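You operate a simulated robot arm through the tools that you are given. There is no shell and no other tool.

You run a simulated robot arm. Do the job below in one go: nothing can be reset, and whatever is moved stays where it is left.

Task
Put things in order on the top of the trestle bench. At the end: the green seedling stands where the blue square block stood; the red keepsake box stands where the orange cloth stood; the orange cloth is on the small saucer; the blue square block stands where the red keepsake box stood; whatever was shut is shut again. Leave all else as you found it, and nothing knocked over.

It is judged by the outcome, as a careful person would: the job done as asked, and still so three seconds after it is handed in. It fails if anything else is knocked over, pushed out of place, dropped, spilled or broken. Flat cloth is picked up by pressing the open fingertips on it (5 to 10 N) and closing them slowly along it; thin cloth reads only 2 to 8 mm in the jaws.

Robot
A 7-joint arm with a two-finger parallel gripper, fixed in place. Base frame: the origin is at the foot of the arm, x ahead of it, y to its left, z up; the work surface is at about z = 0. Units: m, degrees, N and s.
With the tool pointing down near the work surface it reaches from about 0.22 to 0.58 m from the base axis. Its first joint turns from -66.0 to 66.0 degrees. Payload 2.5 kg.
The TCP is the grasp point between the finger pads, 0.023 m short of the fingertips. In the tool frame z runs along the fingers and y along their closing line. The gripper opens to 0.094 m. The fingers are 0.038 m wide and 0.01 m thick; the gripper's body (0.054 by 0.096 m) begins 0.039 m behind the TCP.
Orientation is that of the tool frame in the base frame, as a unit quaternion [x, y, z, w]. With the fingers straight down and closing along the base's y, the tool's x points along the base's -x, its y along +y and its z along -z.

Tools
- The arm moves only by the tool step_arm. Its argument "steps" is a list of rows, each an object of numbers (a shift or turn left out is 0, a gripper value left out holds the last): "ax", "ay", "az": the turn, a rotation vector about the tool's x, y, z in units of 180 degrees (1.0 is 180 degrees); "x", "y", "z": the shift along the tool's x, y, z in units of 300 mm (1.0 is 300 mm); "hand": the gripper command, from -1 (fully open) to 1 (shut), values between in proportion. In form: [{"ax": .., "ay": .., "az": .., "x": .., "y": .., "z": .., "hand": ..}, ...]. A call has 1 to 20 rows; each row is the pose to reach, as a shift and turn from the pose commanded when the call began, along the tool's axes at that moment. A call with a number of a shift or a turn outside -1 to 1 is refused whole. A row lasts 0.2 s, in which the tool goes at most 0.05 m and 8.6 degrees; a call with a longer step from one row to the next is refused whole, and so is a gripper value outside its range. Where a pose cannot be reached the arm comes as near as it can. A force on the tool above 40 N (or 10 N above the force at the start of the call, whichever is more), or a blocked arm, ends the call early, and 0.2 s more pass. Each finger travels about 0.108 m/s and halts on what it meets, pressing with about 42 N; the grip force reading is that of the motor and also rises with nothing between the fingers. The clock runs only during rows and for 0.2 s after the last one: add rows that repeat a pose to give the fingers time. The reply holds the time, the measured pose of the TCP, the force on the tool along the base axes, the opening and the grip force, in the units named above and with some noise, with the torque about the TCP (base axes, N m) and any sound that the robot's microphone picked up.
- Cameras (640 x 400 px; columns grow to the right, rows downward): "scene" is fixed at [0.0802, -0.389, 0.5568]; the picture's right is [1.00, -0.09, 0.00], its down [-0.04, -0.46, -0.89] and it looks along [0.08, 0.88, -0.46] (base axes); focal length 339 px, centre (320, 200). "wrist" rides on the gripper at [0.086, 0.016, -0.075] in the tool frame; the picture's right is [-0.18, 0.98, 0.00], its down [-0.58, -0.11, -0.81] and it looks along [-0.79, -0.15, 0.59] (tool axes); focal length 243 px, centre (320, 200). There is no depth. A picture from a camera that has moved, and an enlarged one, comes with that camera's place and axes in the base frame and with its lens.
- get_image(camera): a new picture of that camera. The clock stands still meanwhile.
- zoom(camera, box): a new picture of the part [left, top, right, bottom] of that camera's present view, enlarged. The clock stands still meanwhile.
- finish_job(): hands the job in; it is judged then, once.

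Places have to be worked out from the pictures, the camera data and where the tool is seen. Open the gripper and draw the arm clear of the work before you hand the job in, unless the task says otherwise.

The tools are called after "Call:" as name(argument=value, ...) on one line, values as JSON. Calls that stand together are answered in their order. step_arm: Moves the arm, as the interface text tells. Its arguments: {"type":"object","properties":{"steps":{"type":"array","items":{"type":"object","properties":{"ax":{"type":"number"},"ay":{"type":"number"},"az":{"type":"number"},"x":{"type":"number"},"y":{"type":"number"},"z":{"type":"number"},"hand":{"type":"number"}}}}},"required":["steps"]} The other tools are called the same way: get_image (camera) takes a picture; zoom (camera, box) takes an enlarged picture of a part of a camera's view; finish_job () hands the job in.

At the start:

```text
time_s: 0.0
tool_pos: [0.2972, 0.2014, 0.3036]
orientation: [0.0, 1.0, 0.0, 0.0]
wrist_force: [0.0, 0.1, -0.4]
moment: [-0.03, 0.0, -0.03]
opening: 0.0939
grasp_force: 0.1
```

scene: 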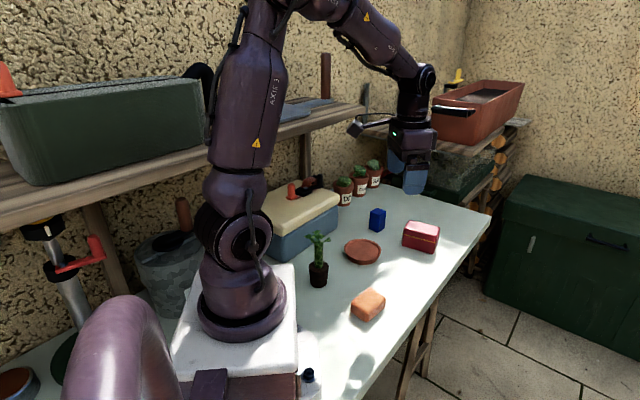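
wrist: 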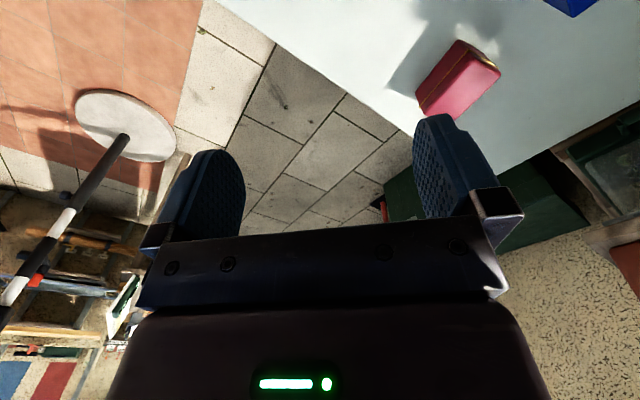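

I'll start with enlarged views of the bench to work out where each thing is.

Call:
zoom(camera="scene", box=[290, 170, 450, 270])

Call:
zoom(camera="scene", box=[280, 220, 440, 320])

Call:
zoom(camera="scene", box=[240, 130, 400, 230])

Call:
zoom(camera="scene", box=[160, 300, 320, 400])

```text
4.00 times, centred on (370, 220) of scene
camera zoom: at [0.0802, -0.389, 0.5568], right [1.0, -0.09, 0.0], down [-0.04, -0.46, -0.89], along [0.08, 0.88, -0.46], focal length 1357 px, centre (120, 120)
```

zoom: 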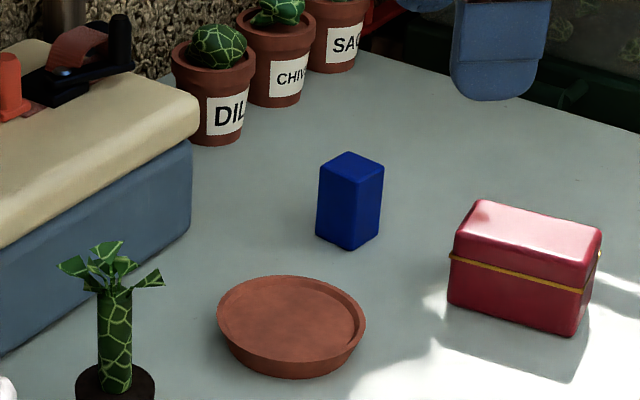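

```text
4.00 times, centred on (360, 270) of scene
camera zoom: at [0.0802, -0.389, 0.5568], right [1.0, -0.09, 0.0], down [-0.04, -0.46, -0.89], along [0.08, 0.88, -0.46], focal length 1357 px, centre (160, -80)
```

zoom: 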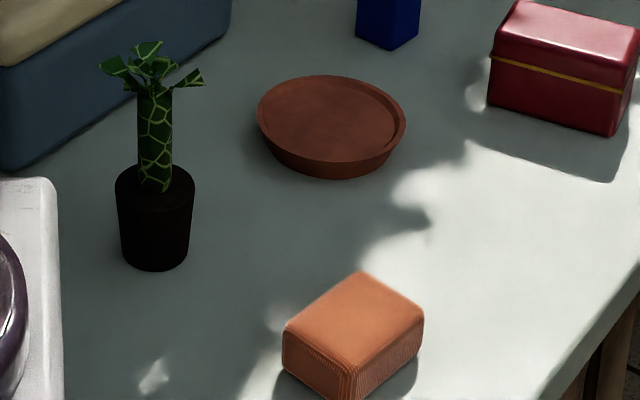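

```text
4.00 times, centred on (320, 180) of scene
camera zoom: at [0.0802, -0.389, 0.5568], right [1.0, -0.09, 0.0], down [-0.04, -0.46, -0.89], along [0.08, 0.88, -0.46], focal length 1357 px, centre (320, 280)
```

zoom: 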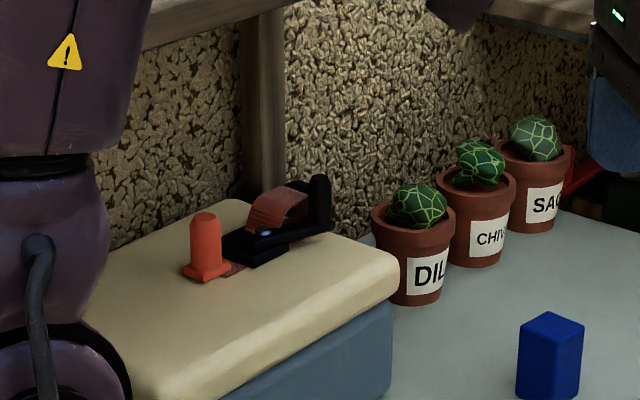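

```text
4.00 times, centred on (240, 350) of scene
camera zoom: at [0.0802, -0.389, 0.5568], right [1.0, -0.09, 0.0], down [-0.04, -0.46, -0.89], along [0.08, 0.88, -0.46], focal length 1357 px, centre (640, -400)
```

zoom: 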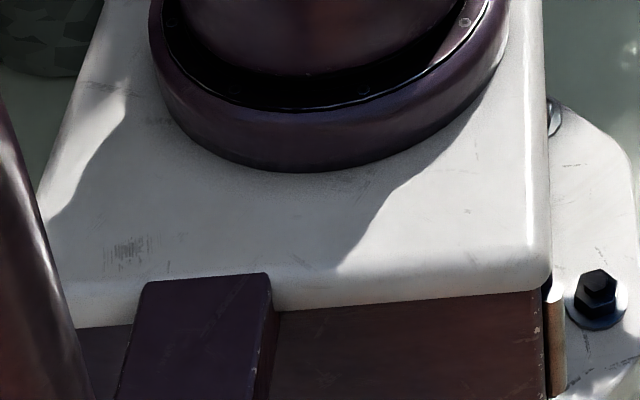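

The bench objects fit a table plane at z≈0. I estimate the cloth near (0.235, 0.15), seedling near (0.135, 0.25), saucer near (0.26, 0.34), block near (0.33, 0.46) and box near (0.43, 0.375). Next I lower the tool over the cloth for a closer wrist view.

Call:
step_arm(steps=[{"x": 0.04, "y": -0.045, "z": 0.11, "hand": -1}, {"x": 0.08, "y": -0.09, "z": 0.22, "hand": -1}, {"x": 0.12, "y": -0.137, "z": 0.3, "hand": -1}, {"x": 0.12, "y": -0.137, "z": 0.3, "hand": -1}])

Call:
get_image(camera="wrist")

Call:
get_image(camera="scene")

```text
time_s: 1.0
tool_pos: [0.2604, 0.1582, 0.2128]
orientation: [0.0, 1.0, 0.0, -0.001]
wrist_force: [-0.3, 0.6, -0.2]
moment: [-0.01, 0.03, 0.0]
opening: 0.0941
grasp_force: 0.1
```

```text
taken
camera wrist: at [0.1735, 0.1754, 0.2872], right [0.18, 0.98, 0.0], down [0.58, -0.11, 0.81], along [0.79, -0.15, -0.59], focal length 243 px, centre (320, 200)
```

wrist: 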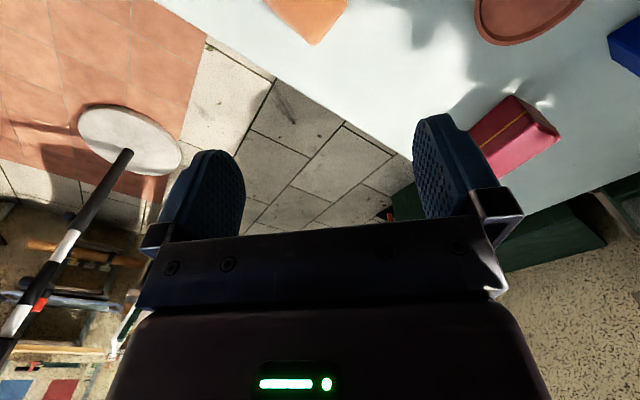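

```text
taken
```

scene: 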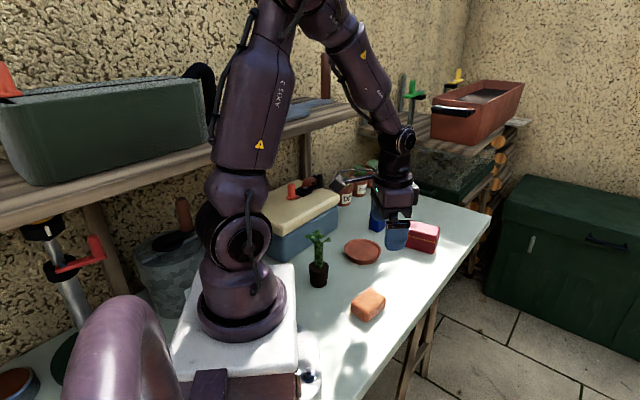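

The wrist camera needs a steeper view. I raise the tool over the middle of the bench and tilt about 40° so it looks nearly straight down.

Call:
step_arm(steps=[{"x": -0.006, "y": 0.06, "z": -0.08, "ay": 0.04}, {"x": -0.012, "y": 0.13, "z": -0.17, "ay": 0.08}, {"x": -0.02, "y": 0.2, "z": -0.26, "ay": 0.12}, {"x": -0.027, "y": 0.27, "z": -0.35, "ay": 0.16}, {"x": -0.033, "y": 0.333, "z": -0.423, "ay": 0.2}, {"x": -0.033, "y": 0.333, "z": -0.423, "ay": 0.222}, {"x": -0.033, "y": 0.333, "z": -0.423, "ay": 0.222}])

Call:
get_image(camera="wrist")

```text
time_s: 2.6
tool_pos: [0.2704, 0.2593, 0.34]
orientation: [-0.001, 0.94, -0.001, -0.342]
wrist_force: [0.2, 0.0, 0.2]
moment: [0.0, 0.02, -0.01]
opening: 0.0939
grasp_force: 0.0
```

```text
taken
camera wrist: at [0.2521, 0.2761, 0.4519], right [0.14, 0.98, -0.12], down [0.96, -0.11, 0.24], along [0.23, -0.15, -0.96], focal length 243 px, centre (320, 200)
```

wrist: 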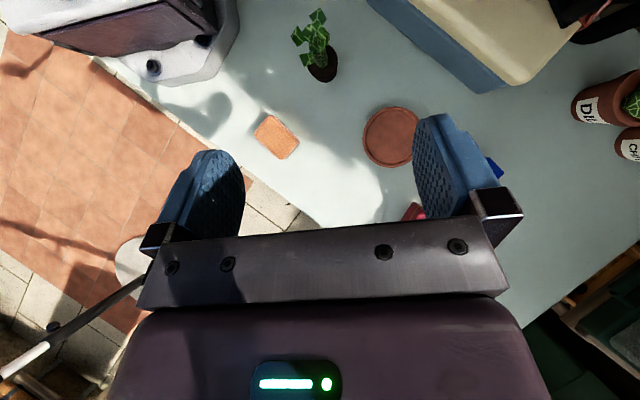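

This view shows the cloth, seedling and saucer clearly, so I zoom in for accurate edges.

Call:
zoom(camera="wrist", box=[230, 80, 326, 170])

Call:
zoom(camera="wrist", box=[270, 0, 430, 100])

Call:
zoom(camera="wrist", box=[340, 80, 500, 180])

```text
4.44 times, centred on (278, 125) of wrist
camera zoom: at [0.2521, 0.2761, 0.4519], right [0.14, 0.98, -0.12], down [0.96, -0.11, 0.24], along [0.23, -0.15, -0.96], focal length 1078 px, centre (507, 533)
```

zoom: 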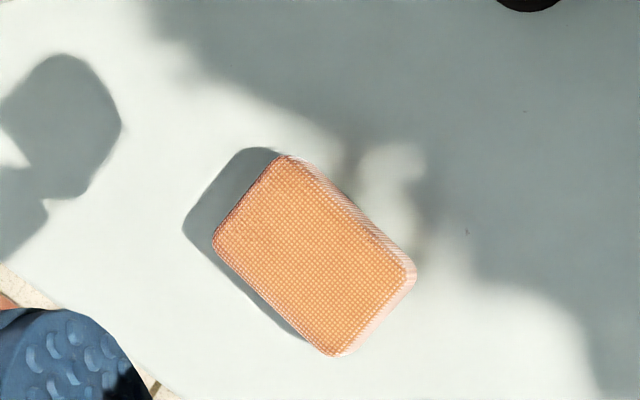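

```text
4.00 times, centred on (350, 50) of wrist
camera zoom: at [0.2521, 0.2761, 0.4519], right [0.14, 0.98, -0.12], down [0.96, -0.11, 0.24], along [0.23, -0.15, -0.96], focal length 970 px, centre (200, 800)
```

zoom: 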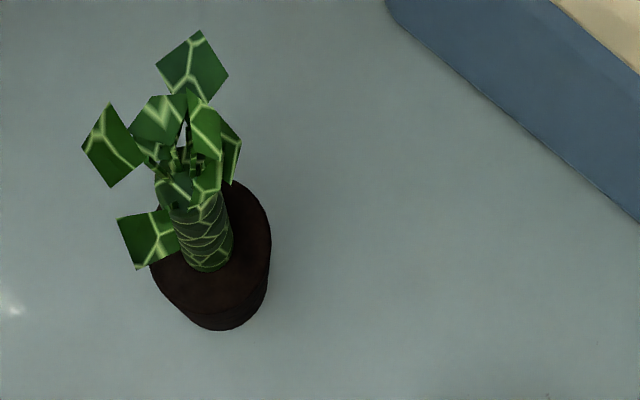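

```text
4.00 times, centred on (420, 130) of wrist
camera zoom: at [0.2521, 0.2761, 0.4519], right [0.14, 0.98, -0.12], down [0.96, -0.11, 0.24], along [0.23, -0.15, -0.96], focal length 970 px, centre (-80, 480)
```

zoom: 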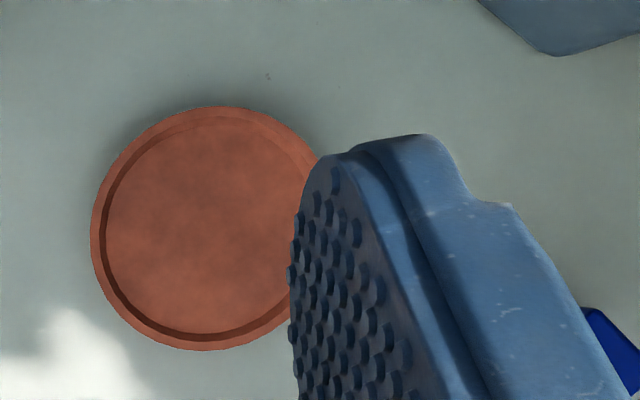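

From this view:
- Cloth: centre (0.2335, 0.152), long axis at about 40°, roughly 0.068×0.046×0.027.
- Saucer: centre about (0.261, 0.346).
- Pot: centre about (0.135, 0.249), 0.046 across and 0.045 high.

Now I untilt so I can turn the camera towards the box and block.

Call:
step_arm(steps=[{"ay": -0.045}, {"ay": -0.09}, {"ay": -0.135}, {"ay": -0.18}, {"ay": -0.222}, {"ay": -0.222}])

Call:
step_arm(steps=[{"az": -0.045}, {"az": -0.09}, {"az": -0.135}, {"az": -0.18}, {"az": -0.225}, {"az": -0.27}, {"az": -0.315}, {"az": -0.333}, {"az": -0.333}])

Call:
step_arm(steps=[{"ay": 0.045}, {"ay": 0.09}, {"ay": 0.125}, {"ay": 0.125}])

Call:
get_image(camera="wrist")

```text
time_s: 4.0
tool_pos: [0.2701, 0.2587, 0.3415]
orientation: [0.0, 1.0, 0.0, 0.001]
wrist_force: [-0.1, -0.2, -0.3]
moment: [-0.01, -0.02, -0.03]
opening: 0.0939
grasp_force: 0.2
```

```text
time_s: 6.0
tool_pos: [0.2709, 0.2599, 0.3406]
orientation: [-0.5, 0.866, 0.0, -0.001]
wrist_force: [-0.2, -0.4, 1.0]
moment: [0.0, -0.02, 0.01]
opening: 0.094
grasp_force: 0.0
```

```text
time_s: 7.0
tool_pos: [0.2709, 0.2597, 0.3414]
orientation: [-0.489, 0.85, -0.098, -0.17]
wrist_force: [0.7, -0.2, 0.0]
moment: [0.02, 0.01, 0.01]
opening: 0.0942
grasp_force: 0.0
```

```text
taken
camera wrist: at [0.2308, 0.2237, 0.4426], right [-0.77, 0.64, -0.07], down [0.52, 0.68, 0.52], along [0.38, 0.36, -0.85], focal length 243 px, centre (320, 200)
```

wrist: 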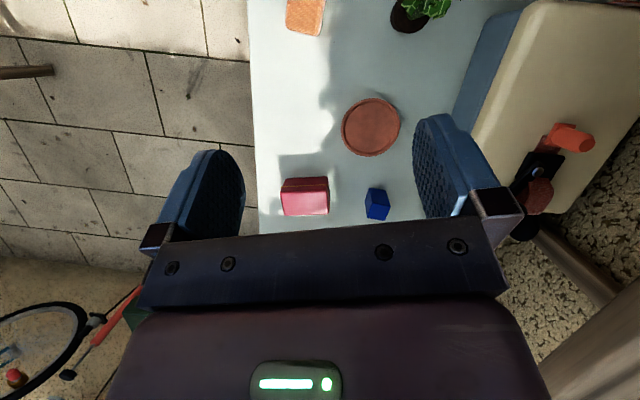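

The box, block and saucer are all visible between the fingers, so I zoom in to fix their positions.

Call:
zoom(camera="wrist", box=[260, 160, 340, 220])

Call:
zoom(camera="wrist", box=[340, 165, 420, 225])

Call:
zoom(camera="wrist", box=[320, 80, 420, 160])

Call:
zoom(camera="scene", box=[390, 205, 450, 260])

```text
6.67 times, centred on (300, 190) of wrist
camera zoom: at [0.2308, 0.2237, 0.4426], right [-0.77, 0.64, -0.07], down [0.52, 0.68, 0.52], along [0.38, 0.36, -0.85], focal length 1618 px, centre (453, 267)
```

zoom: 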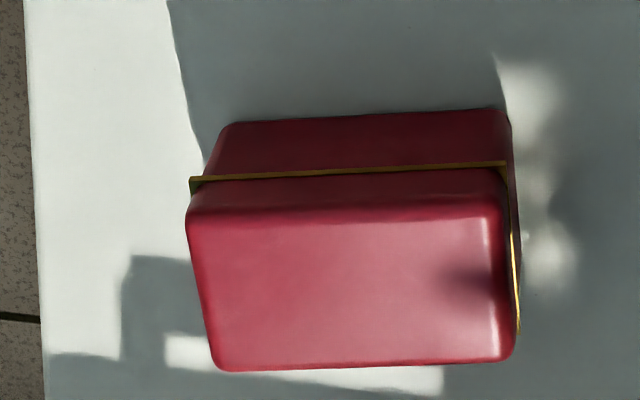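

```text
6.67 times, centred on (380, 195) of wrist
camera zoom: at [0.2308, 0.2237, 0.4426], right [-0.77, 0.64, -0.07], down [0.52, 0.68, 0.52], along [0.38, 0.36, -0.85], focal length 1618 px, centre (-80, 233)
```

zoom: 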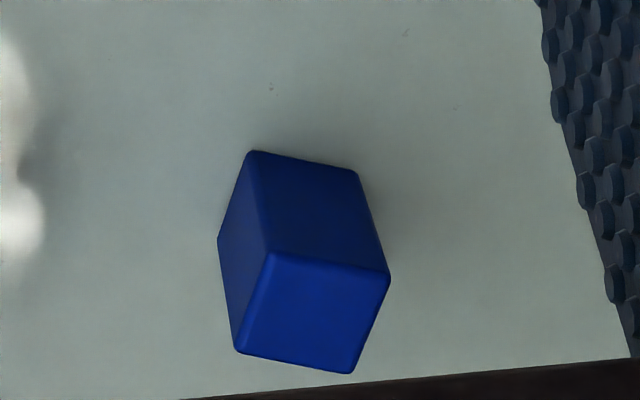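

```text
5.00 times, centred on (370, 120) of wrist
camera zoom: at [0.2308, 0.2237, 0.4426], right [-0.77, 0.64, -0.07], down [0.52, 0.68, 0.52], along [0.38, 0.36, -0.85], focal length 1213 px, centre (70, 600)
```

zoom: 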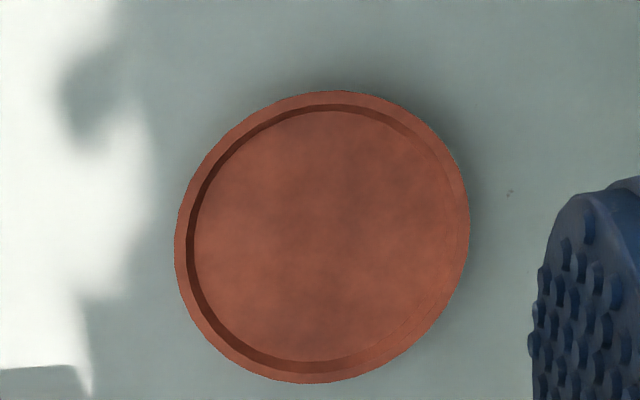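

```text
7.27 times, centred on (420, 232) of scene
camera zoom: at [0.0802, -0.389, 0.5568], right [1.0, -0.09, 0.0], down [-0.04, -0.46, -0.89], along [0.08, 0.88, -0.46], focal length 2468 px, centre (-407, -36)
```

zoom: 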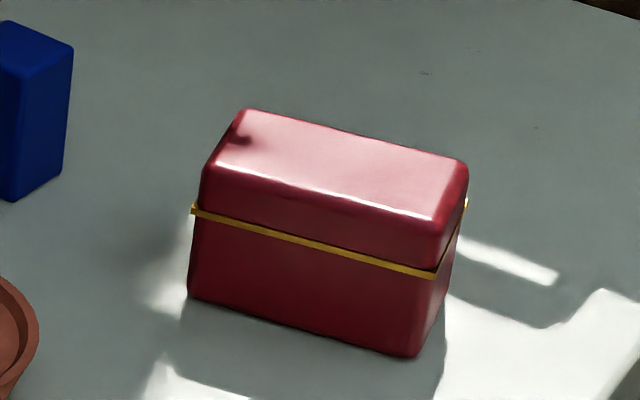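

Estimates:
- Block: centre (0.331, 0.476), side 0.034, height 0.06, faces at about 40°/130°.
- Box: centre (0.4315, 0.379), about 0.088×0.053×0.057, long axis at about -33°.
- Saucer: (0.26, 0.3465).

Next I untilt and yaw so the jaws close across the cloth's short side (129°).

Call:
step_arm(steps=[{"ay": -0.045}, {"ay": -0.09}, {"ay": -0.125}, {"ay": -0.125}])

Call:
step_arm(steps=[{"az": 0.04}, {"az": 0.08}, {"az": 0.117}, {"az": 0.117}])

Call:
step_arm(steps=[{"x": 0.054, "y": -0.033, "z": 0.123}, {"x": 0.108, "y": -0.067, "z": 0.246}, {"x": 0.161, "y": -0.1, "z": 0.369}, {"x": 0.215, "y": -0.134, "z": 0.492}, {"x": 0.269, "y": -0.167, "z": 0.615}, {"x": 0.3227, "y": -0.2007, "z": 0.66}, {"x": 0.3227, "y": -0.2007, "z": 0.66}])

Call:
get_image(camera="wrist")

Call:
get_image(camera="scene")

```text
time_s: 8.0
tool_pos: [0.2713, 0.2581, 0.3413]
orientation: [-0.5, 0.866, 0.0, 0.0]
wrist_force: [-1.5, 0.0, -1.0]
moment: [-0.03, 0.01, 0.0]
opening: 0.0937
grasp_force: 0.0
```

```text
time_s: 9.0
tool_pos: [0.2718, 0.2601, 0.3408]
orientation: [-0.332, 0.943, 0.0, 0.0]
wrist_force: [0.2, -0.5, -0.5]
moment: [-0.02, 0.0, -0.01]
opening: 0.094
grasp_force: 0.1
```

```text
time_s: 10.6
tool_pos: [0.2321, 0.1512, 0.1414]
orientation: [-0.333, 0.943, 0.002, -0.001]
wrist_force: [0.3, 0.5, -0.2]
moment: [0.04, 0.01, 0.0]
opening: 0.0938
grasp_force: 0.0
```

```text
taken
camera wrist: at [0.1535, 0.1095, 0.2164], right [-0.47, 0.88, 0.0], down [0.52, 0.28, 0.81], along [0.71, 0.38, -0.59], focal length 243 px, centre (320, 200)
```

wrist: 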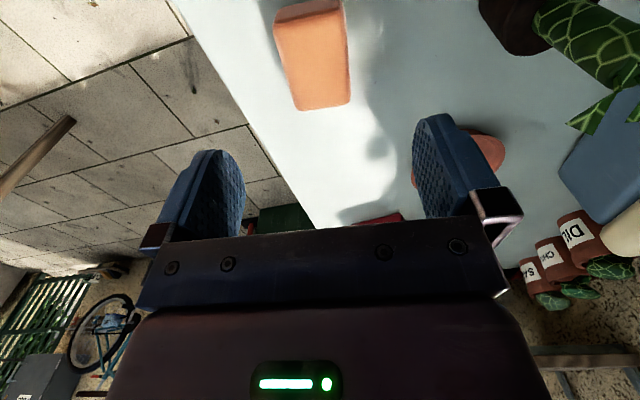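

```text
taken
```

scene: 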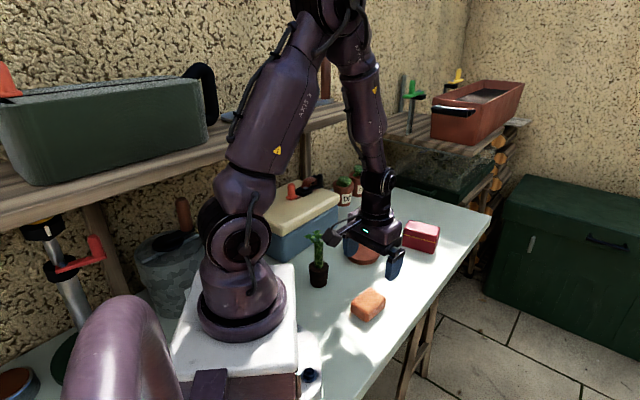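

The wrist view confirms the cloth's far corners at (0.2716, 0.154) and (0.245, 0.191), so the jaws line up. I descend with the fingertips just above the table and look before closing.

Call:
step_arm(steps=[{"z": 0.14, "hand": -1}, {"z": 0.26, "hand": -1}, {"z": 0.33, "hand": -1}, {"z": 0.365, "hand": -1}, {"z": 0.365, "hand": -1}])

Call:
get_image(camera="wrist")

Call:
zoom(camera="scene", box=[300, 220, 460, 320])

```text
time_s: 11.8
tool_pos: [0.2327, 0.1533, 0.0317]
orientation: [-0.334, 0.942, 0.0, 0.0]
wrist_force: [0.5, 0.8, 0.1]
moment: [0.01, -0.01, -0.02]
opening: 0.0938
grasp_force: 0.1
```

```text
taken
camera wrist: at [0.1547, 0.1105, 0.106], right [-0.47, 0.88, 0.0], down [0.52, 0.28, 0.81], along [0.71, 0.38, -0.59], focal length 243 px, centre (320, 200)
```

wrist: 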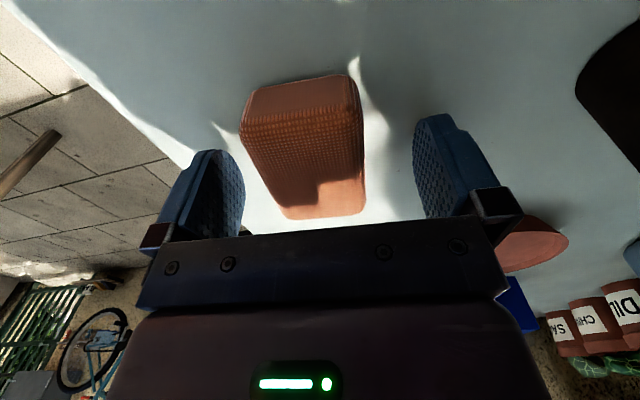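

```text
4.00 times, centred on (380, 270) of scene
camera zoom: at [0.0802, -0.389, 0.5568], right [1.0, -0.09, 0.0], down [-0.04, -0.46, -0.89], along [0.08, 0.88, -0.46], focal length 1357 px, centre (80, -80)
```

zoom: 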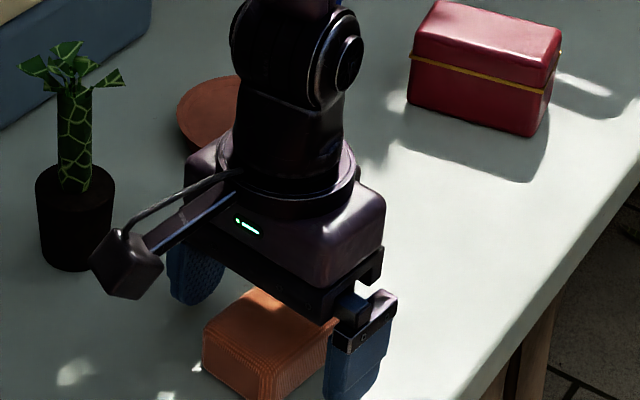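

The cloth sits between the open fingers with clearance on both sides. Now I close gently.

Call:
step_arm(steps=[{"hand": -0.5}, {"hand": -0.2}, {"hand": 0.0}, {"hand": 0.1}, {"hand": 0.2}, {"hand": 0.3}, {"hand": 0.4}, {"hand": 0.4}])

Call:
get_image(camera="wrist")

```text
time_s: 13.6
tool_pos: [0.2326, 0.1523, 0.0314]
orientation: [-0.333, 0.943, 0.0, 0.0]
wrist_force: [0.4, 0.4, -0.6]
moment: [0.03, 0.0, -0.01]
opening: 0.0491
grasp_force: 41.8
```

```text
taken
camera wrist: at [0.1547, 0.1106, 0.1062], right [-0.47, 0.88, 0.0], down [0.52, 0.28, 0.81], along [0.71, 0.38, -0.59], focal length 243 px, centre (320, 200)
```

wrist: 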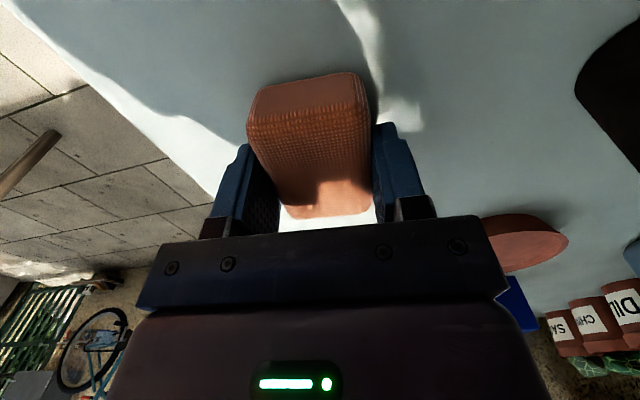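

The grip holds at a 0.049 m opening and 42 N. I lift straight up and check that the cloth comes along.

Call:
step_arm(steps=[{"z": -0.03}, {"z": -0.1}, {"z": -0.25}, {"z": -0.4}, {"z": -0.5}, {"z": -0.5}])

Call:
get_image(camera="wrist")

Call:
get_image(camera="scene")

```text
time_s: 15.0
tool_pos: [0.2334, 0.1525, 0.1832]
orientation: [-0.333, 0.943, -0.001, 0.0]
wrist_force: [-0.3, 0.1, -0.8]
moment: [-0.01, 0.01, -0.02]
opening: 0.049
grasp_force: 41.9
```

```text
taken
camera wrist: at [0.1551, 0.1101, 0.2568], right [-0.47, 0.88, 0.0], down [0.52, 0.28, 0.81], along [0.71, 0.38, -0.59], focal length 243 px, centre (320, 200)
```

wrist: 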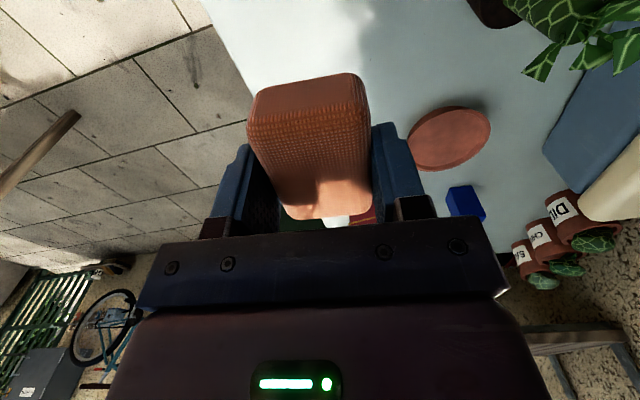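

```text
taken
```

scene: 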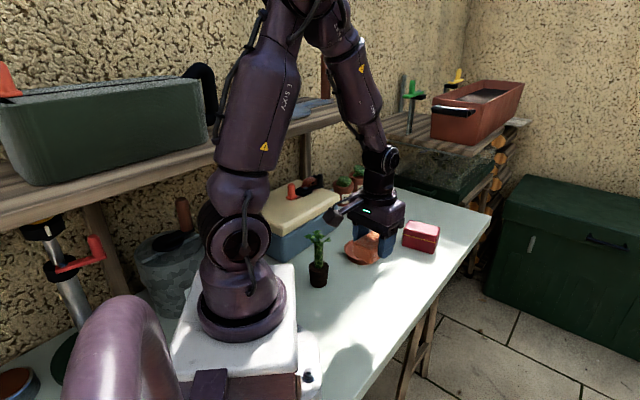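

The cloth is held, centred about 2 mm off the TCP. I carry it over the saucer at this height.

Call:
step_arm(steps=[{"x": -0.08, "y": 0.074}, {"x": -0.18, "y": 0.166}, {"x": -0.28, "y": 0.258}, {"x": -0.38, "y": 0.35}, {"x": -0.45, "y": 0.415}, {"x": -0.4833, "y": 0.4463}, {"x": -0.4833, "y": 0.4463}])

Call:
get_image(camera="wrist")

Call:
zoom(camera="scene", box=[280, 180, 440, 280])

```text
time_s: 16.6
tool_pos: [0.2614, 0.3475, 0.1819]
orientation: [-0.333, 0.943, 0.0, 0.0]
wrist_force: [-0.1, 0.4, -0.4]
moment: [0.0, -0.02, 0.0]
opening: 0.0486
grasp_force: 41.5
```

```text
taken
camera wrist: at [0.1831, 0.3054, 0.2568], right [-0.47, 0.88, 0.0], down [0.52, 0.28, 0.81], along [0.71, 0.38, -0.59], focal length 243 px, centre (320, 200)
```

wrist: 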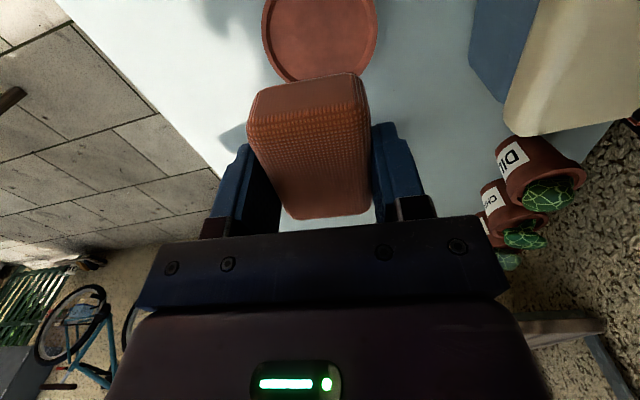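

```text
4.00 times, centred on (360, 230) of scene
camera zoom: at [0.0802, -0.3889, 0.5568], right [1.0, -0.09, 0.0], down [-0.04, -0.46, -0.89], along [0.08, 0.88, -0.46], focal length 1357 px, centre (160, 80)
```

zoom: 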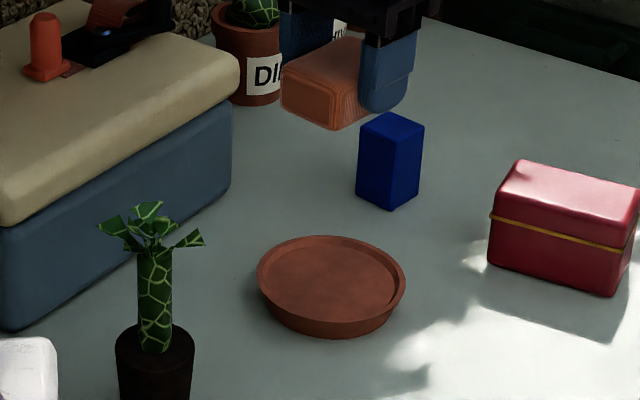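

The saucer's rim is consistent with its centre at (0.26, 0.3465), below the held cloth. I descend to just above the saucer floor.

Call:
step_arm(steps=[{"z": 0.12}, {"z": 0.24}, {"z": 0.34}, {"z": 0.4}, {"z": 0.437}, {"z": 0.437}])

Call:
zoom(camera="scene", box=[310, 200, 420, 275])

Call:
get_image(camera="wrist")

```text
time_s: 18.0
tool_pos: [0.2629, 0.3466, 0.0514]
orientation: [-0.333, 0.943, 0.0, -0.001]
wrist_force: [0.3, -0.7, 0.6]
moment: [0.0, -0.01, -0.04]
opening: 0.0486
grasp_force: 41.6
```

```text
5.33 times, centred on (365, 238) of scene
camera zoom: at [0.0802, -0.389, 0.5568], right [1.0, -0.09, 0.0], down [-0.04, -0.46, -0.89], along [0.08, 0.88, -0.46], focal length 1810 px, centre (80, 0)
```

zoom: 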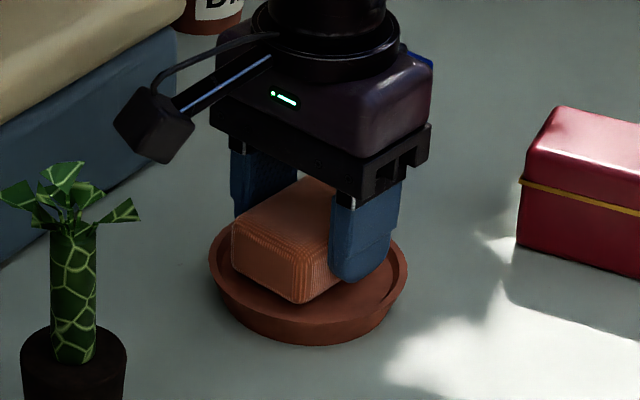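

```text
taken
camera wrist: at [0.1841, 0.3051, 0.1255], right [-0.47, 0.88, 0.0], down [0.52, 0.28, 0.81], along [0.71, 0.38, -0.59], focal length 243 px, centre (320, 200)
```

wrist: 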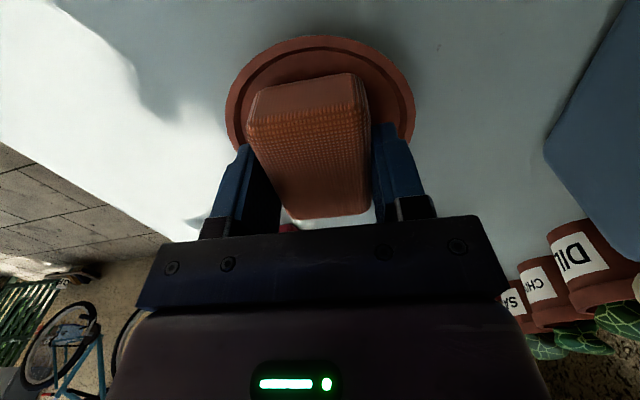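

Well centred over the saucer. I lower in small steps and watch for contact force.

Call:
step_arm(steps=[{"z": 0.01}, {"z": 0.02}, {"z": 0.028}, {"z": 0.028}])

Call:
zoom(camera="scene", box=[310, 200, 420, 275])

```text
time_s: 18.8
tool_pos: [0.2621, 0.3469, 0.0473]
orientation: [-0.333, 0.943, 0.0, 0.001]
wrist_force: [-2.2, -2.6, 8.2]
moment: [-0.07, 0.02, 0.01]
opening: 0.0488
grasp_force: 42.0
stopped in row 3: the force on the tool passed its limit at 48 N (the readings are from after the stop); the commanded pose is now the measured one
```

```text
5.33 times, centred on (365, 238) of scene
camera zoom: at [0.0802, -0.389, 0.5568], right [1.0, -0.09, 0.0], down [-0.04, -0.46, -0.89], along [0.08, 0.88, -0.46], focal length 1810 px, centre (80, 0)
```

zoom: 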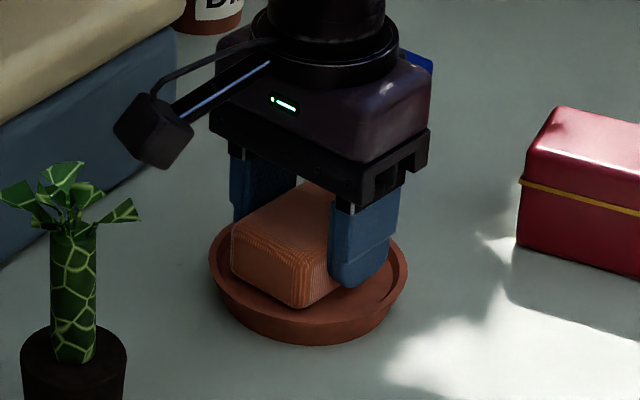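

The cloth touched the saucer floor. I open only slightly so the fingers clear the cloth without touching the rim, then rise.

Call:
step_arm(steps=[{"hand": -0.15}, {"hand": -0.25}, {"hand": -0.3}, {"hand": -0.3}])

Call:
zoom(camera="scene", box=[310, 200, 420, 275])

```text
time_s: 19.8
tool_pos: [0.2623, 0.3466, 0.0464]
orientation: [-0.333, 0.943, 0.001, 0.001]
wrist_force: [0.0, -0.7, 0.4]
moment: [0.0, -0.01, 0.0]
opening: 0.0609
grasp_force: 0.1
```

```text
5.33 times, centred on (365, 238) of scene
camera zoom: at [0.0802, -0.389, 0.5568], right [1.0, -0.09, 0.0], down [-0.04, -0.46, -0.89], along [0.08, 0.88, -0.46], focal length 1810 px, centre (80, 0)
```

zoom: 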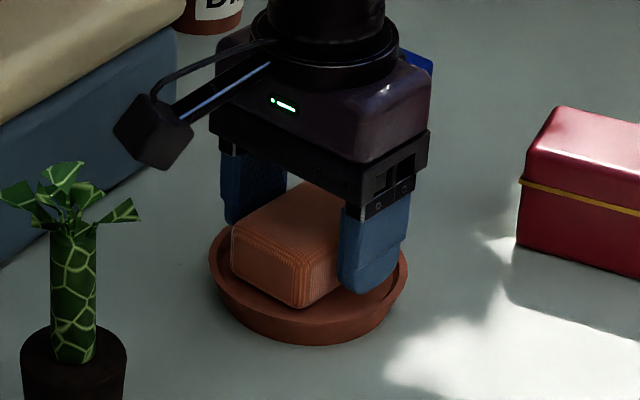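

Released with the force near zero. I rise straight up and check the cloth.

Call:
step_arm(steps=[{"z": -0.05}, {"z": -0.15}, {"z": -0.3}, {"z": -0.45}, {"z": -0.6, "hand": -0.6}, {"z": -0.7, "hand": -1}, {"z": -0.7, "hand": -1}])

Call:
get_image(camera="wrist")

Call:
zoom(camera="scene", box=[290, 180, 450, 280])

```text
time_s: 21.4
tool_pos: [0.2628, 0.3467, 0.2571]
orientation: [-0.332, 0.943, 0.001, 0.0]
wrist_force: [-0.1, 0.0, -0.6]
moment: [0.0, -0.01, 0.01]
opening: 0.0941
grasp_force: 0.1
```

```text
taken
camera wrist: at [0.185, 0.3049, 0.3323], right [-0.47, 0.88, 0.0], down [0.52, 0.28, 0.81], along [0.71, 0.38, -0.59], focal length 243 px, centre (320, 200)
```

wrist: 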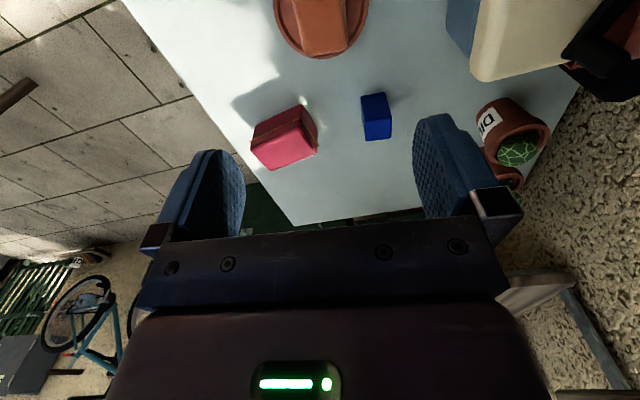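

```text
4.00 times, centred on (370, 230) of scene
camera zoom: at [0.0802, -0.389, 0.5568], right [1.0, -0.09, 0.0], down [-0.04, -0.46, -0.89], along [0.08, 0.88, -0.46], focal length 1357 px, centre (120, 80)
```

zoom: 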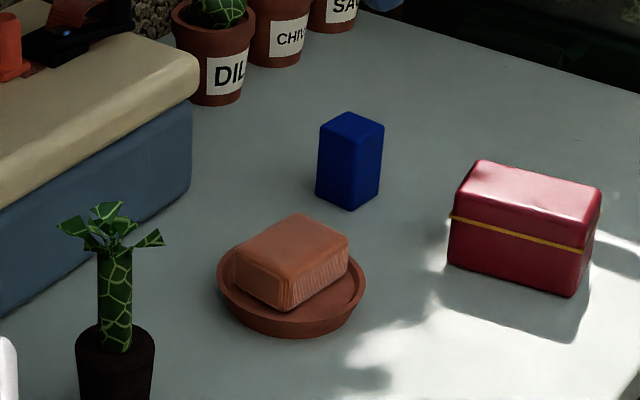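

The cloth is on the saucer. Now I take a closer look at the red box and block from here, including the box's lid seam.

Call:
zoom(camera="wrist", box=[236, 90, 332, 180])

Call:
zoom(camera="wrist", box=[340, 80, 420, 150])

Call:
zoom(camera="scene", box=[395, 213, 447, 260])

```text
4.44 times, centred on (284, 135) of wrist
camera zoom: at [0.185, 0.3049, 0.3323], right [-0.47, 0.88, 0.0], down [0.52, 0.28, 0.81], along [0.71, 0.38, -0.59], focal length 1078 px, centre (480, 489)
```

zoom: 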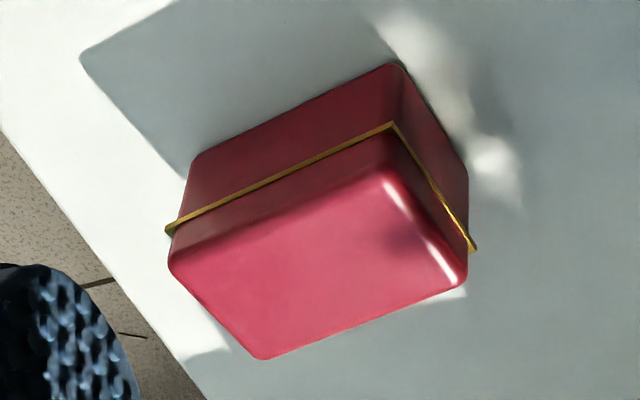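

```text
5.71 times, centred on (380, 115) of wrist
camera zoom: at [0.185, 0.3049, 0.3323], right [-0.47, 0.88, 0.0], down [0.52, 0.28, 0.81], along [0.71, 0.38, -0.59], focal length 1386 px, centre (-23, 686)
```

zoom: 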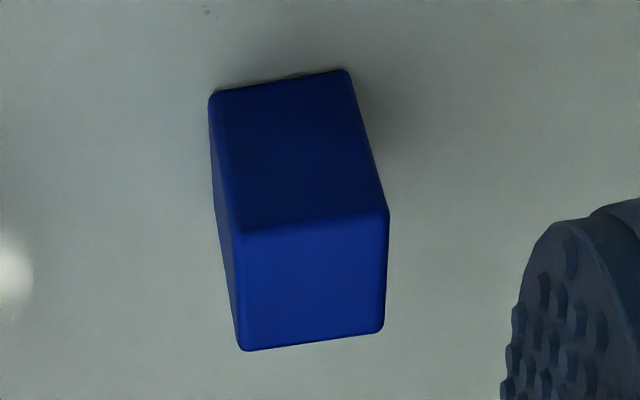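

```text
8.51 times, centred on (421, 236) of scene
camera zoom: at [0.0802, -0.389, 0.5568], right [1.0, -0.09, 0.0], down [-0.04, -0.46, -0.89], along [0.08, 0.88, -0.46], focal length 2888 px, centre (-540, -111)
```

zoom: 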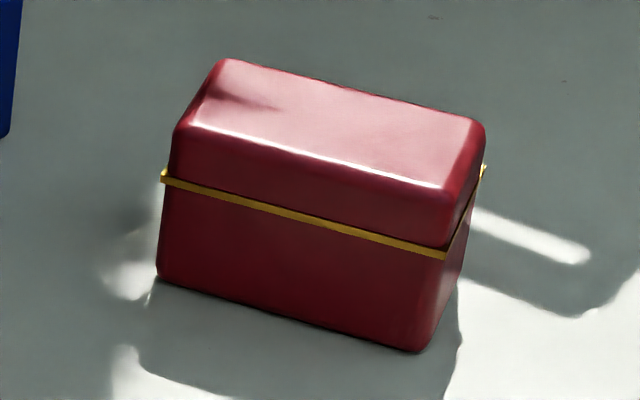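

Box estimate is now (0.4325, 0.378), long axis about -34.5°, gold seam at z≈0.036 and standing shut. I yaw the tool so the jaws close along 55.5°, then move above it.

Call:
step_arm(steps=[{"az": 0.045}, {"az": 0.09}, {"az": 0.135}, {"az": 0.18}, {"az": 0.225}, {"az": 0.27}, {"az": 0.315}, {"az": 0.36}, {"az": 0.408}, {"az": 0.408}])

Call:
step_arm(steps=[{"x": -0.07, "y": 0.07, "z": 0.05}, {"x": -0.15, "y": 0.15, "z": 0.11}, {"x": -0.24, "y": 0.24, "z": 0.17}, {"x": -0.32, "y": 0.32, "z": 0.24}, {"x": -0.38, "y": 0.38, "z": 0.3}, {"x": -0.407, "y": 0.4063, "z": 0.33}, {"x": -0.407, "y": 0.4063, "z": 0.33}])

Call:
get_image(camera="wrist")

Call:
get_image(camera="scene")

```text
time_s: 23.6
tool_pos: [0.2645, 0.3442, 0.2558]
orientation: [0.295, 0.955, -0.004, 0.002]
wrist_force: [8.3, -33.9, -19.3]
moment: [1.34, -1.02, 2.37]
opening: 0.0941
grasp_force: 0.0
```

```text
time_s: 25.1
tool_pos: [0.4334, 0.3782, 0.1588]
orientation: [0.296, 0.955, 0.001, 0.001]
wrist_force: [0.0, 0.6, -0.5]
moment: [0.03, 0.0, 0.01]
opening: 0.0937
grasp_force: 0.0
```

```text
taken
camera wrist: at [0.3701, 0.4411, 0.2331], right [0.71, 0.71, 0.0], down [0.42, -0.42, 0.81], along [0.57, -0.57, -0.59], focal length 243 px, centre (320, 200)
```

wrist: 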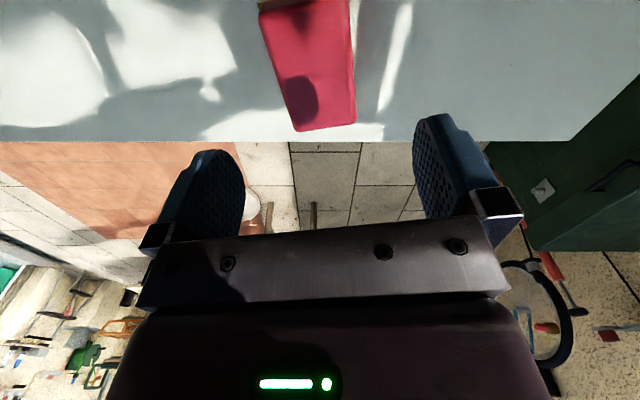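

```text
taken
```

scene: 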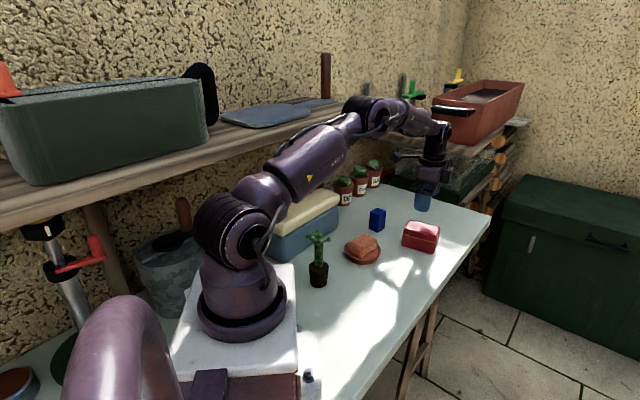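

The readings after the yaw showed a contact force (about 40 N), so something may have been touched. I check the scene closely for anything displaced.

Call:
zoom(camera="scene", box=[290, 180, 450, 280])

Call:
zoom(camera="scene", box=[240, 130, 400, 230])

Call:
zoom(camera="scene", box=[200, 60, 360, 160])

Call:
zoom(camera="scene", box=[340, 60, 500, 210])

```text
4.00 times, centred on (370, 230) of scene
camera zoom: at [0.0802, -0.389, 0.5568], right [1.0, -0.09, 0.0], down [-0.04, -0.46, -0.89], along [0.08, 0.88, -0.46], focal length 1357 px, centre (120, 80)
```

zoom: 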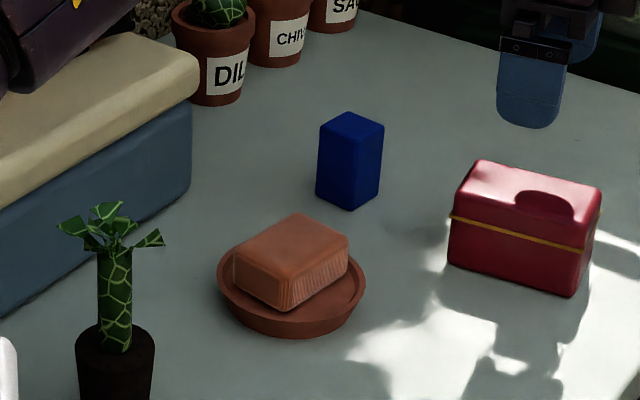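

```text
4.00 times, centred on (320, 180) of scene
camera zoom: at [0.0802, -0.389, 0.5568], right [1.0, -0.09, 0.0], down [-0.04, -0.46, -0.89], along [0.08, 0.88, -0.46], focal length 1357 px, centre (320, 280)
```

zoom: 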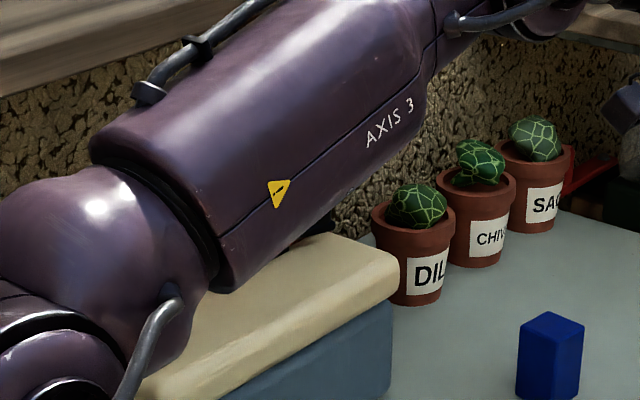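

```text
4.00 times, centred on (280, 110) of scene
camera zoom: at [0.0802, -0.389, 0.5568], right [1.0, -0.09, 0.0], down [-0.04, -0.46, -0.89], along [0.08, 0.88, -0.46], focal length 1357 px, centre (480, 560)
```

zoom: 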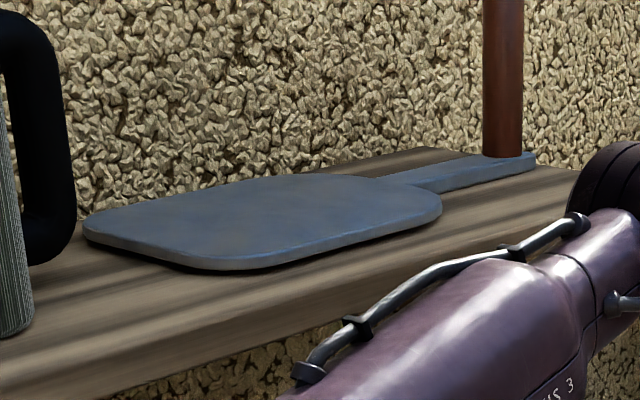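

```text
2.67 times, centred on (420, 135) of scene
camera zoom: at [0.0802, -0.389, 0.5568], right [1.0, -0.09, 0.0], down [-0.04, -0.46, -0.89], along [0.08, 0.88, -0.46], focal length 905 px, centre (53, 373)
```

zoom: 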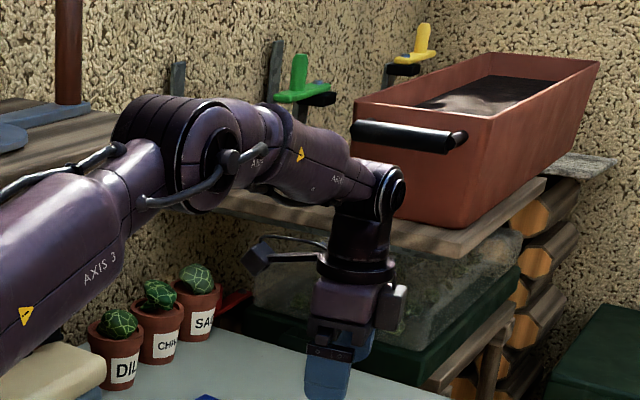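

Nothing on the bench or shelf looks displaced. The elbow swung left with that yaw and must have brushed the shelf or strained a joint, so I'll avoid that yaw further in. The box is aligned below the jaws, and I descend partway and look again.

Call:
step_arm(steps=[{"z": 0.12}, {"z": 0.22}, {"z": 0.28}, {"z": 0.28}])

Call:
get_image(camera="wrist")

Call:
zoom(camera="scene", box=[370, 160, 470, 260])

```text
time_s: 26.1
tool_pos: [0.4318, 0.3782, 0.0736]
orientation: [0.296, 0.955, 0.0, 0.0]
wrist_force: [-0.2, -0.1, 0.4]
moment: [0.01, -0.03, 0.0]
opening: 0.094
grasp_force: 0.0
```

```text
taken
camera wrist: at [0.37, 0.4405, 0.1489], right [0.71, 0.71, 0.0], down [0.42, -0.42, 0.81], along [0.57, -0.57, -0.59], focal length 243 px, centre (320, 200)
```

wrist: 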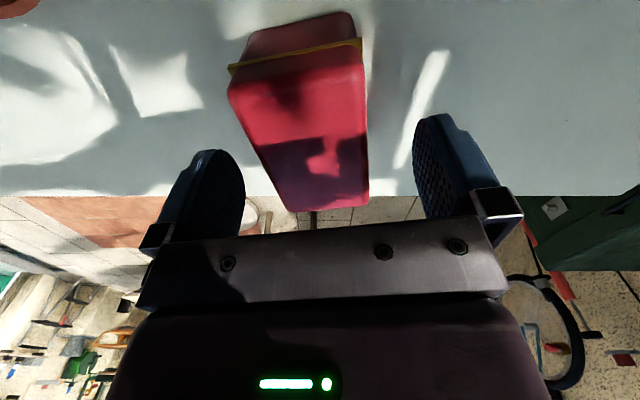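

```text
4.00 times, centred on (420, 210) of scene
camera zoom: at [0.0802, -0.389, 0.5568], right [1.0, -0.09, 0.0], down [-0.04, -0.46, -0.89], along [0.08, 0.88, -0.46], focal length 1357 px, centre (-80, 160)
```

zoom: 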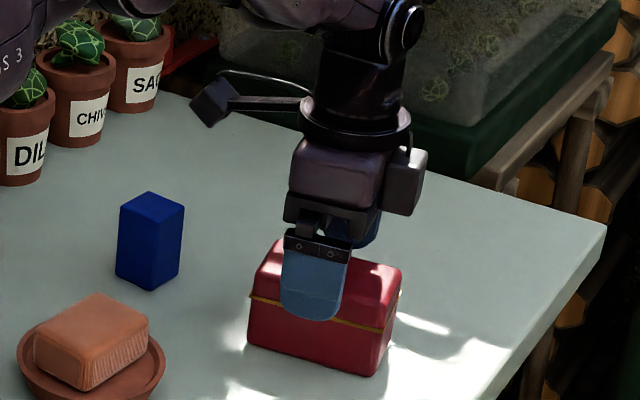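

The box fits between the fingers. Before going lower I check the elbow's clearance to the herb pots in the full scene.

Call:
get_image(camera="scene")

Call:
zoom(camera="scene", box=[200, 80, 440, 230])

```text
taken
```

scene: 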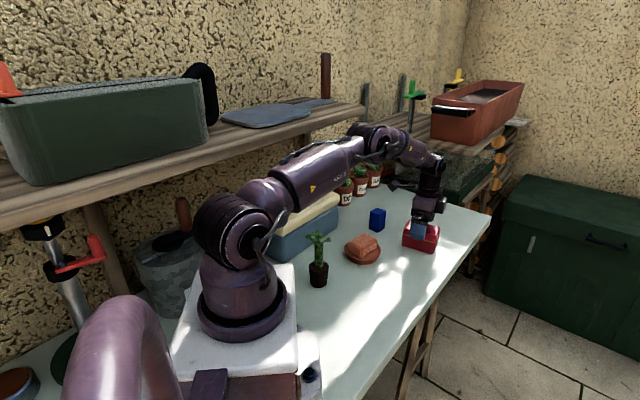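

```text
2.67 times, centred on (320, 155) of scene
camera zoom: at [0.0802, -0.389, 0.5568], right [1.0, -0.09, 0.0], down [-0.04, -0.46, -0.89], along [0.08, 0.88, -0.46], focal length 905 px, centre (320, 320)
```

zoom: 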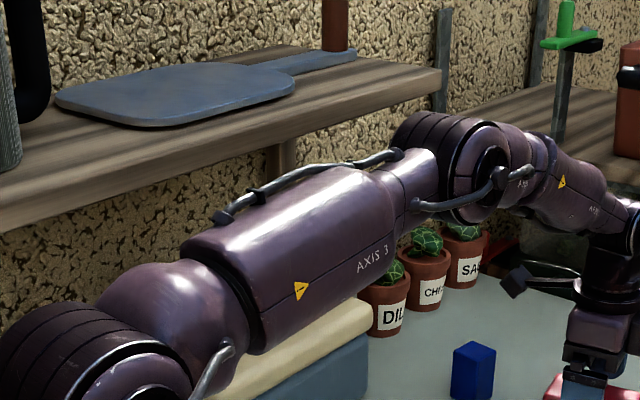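

Working back from that force and moment, the camera housing touched the front edge of the overhanging shelf at roughly (0.18, 0.40, 0.32), so I will stay clear of it from now on. The arm looks free here, so I lower around the box to TCP z≈0.029.

Call:
step_arm(steps=[{"z": 0.06}, {"z": 0.11}, {"z": 0.14}, {"z": 0.147}, {"z": 0.147}])

Call:
get_image(camera="wrist")

Call:
zoom(camera="scene", box=[370, 180, 470, 260])

```text
time_s: 27.4
tool_pos: [0.432, 0.3781, 0.0302]
orientation: [0.297, 0.955, 0.001, 0.0]
wrist_force: [0.2, 0.1, -0.5]
moment: [-0.02, -0.01, 0.02]
opening: 0.0941
grasp_force: 0.1
```

```text
taken
camera wrist: at [0.3699, 0.4407, 0.1041], right [0.71, 0.71, 0.0], down [0.42, -0.42, 0.81], along [0.57, -0.57, -0.59], focal length 243 px, centre (320, 200)
```

wrist: 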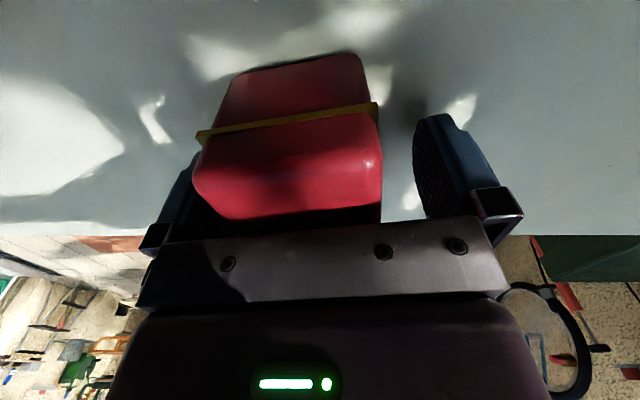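

```text
5.00 times, centred on (420, 220) of scene
camera zoom: at [0.0802, -0.389, 0.5568], right [1.0, -0.09, 0.0], down [-0.04, -0.46, -0.89], along [0.08, 0.88, -0.46], focal length 1696 px, centre (-180, 100)
```

zoom: 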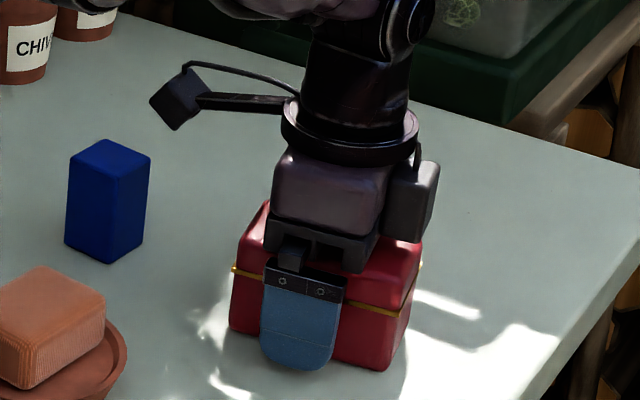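

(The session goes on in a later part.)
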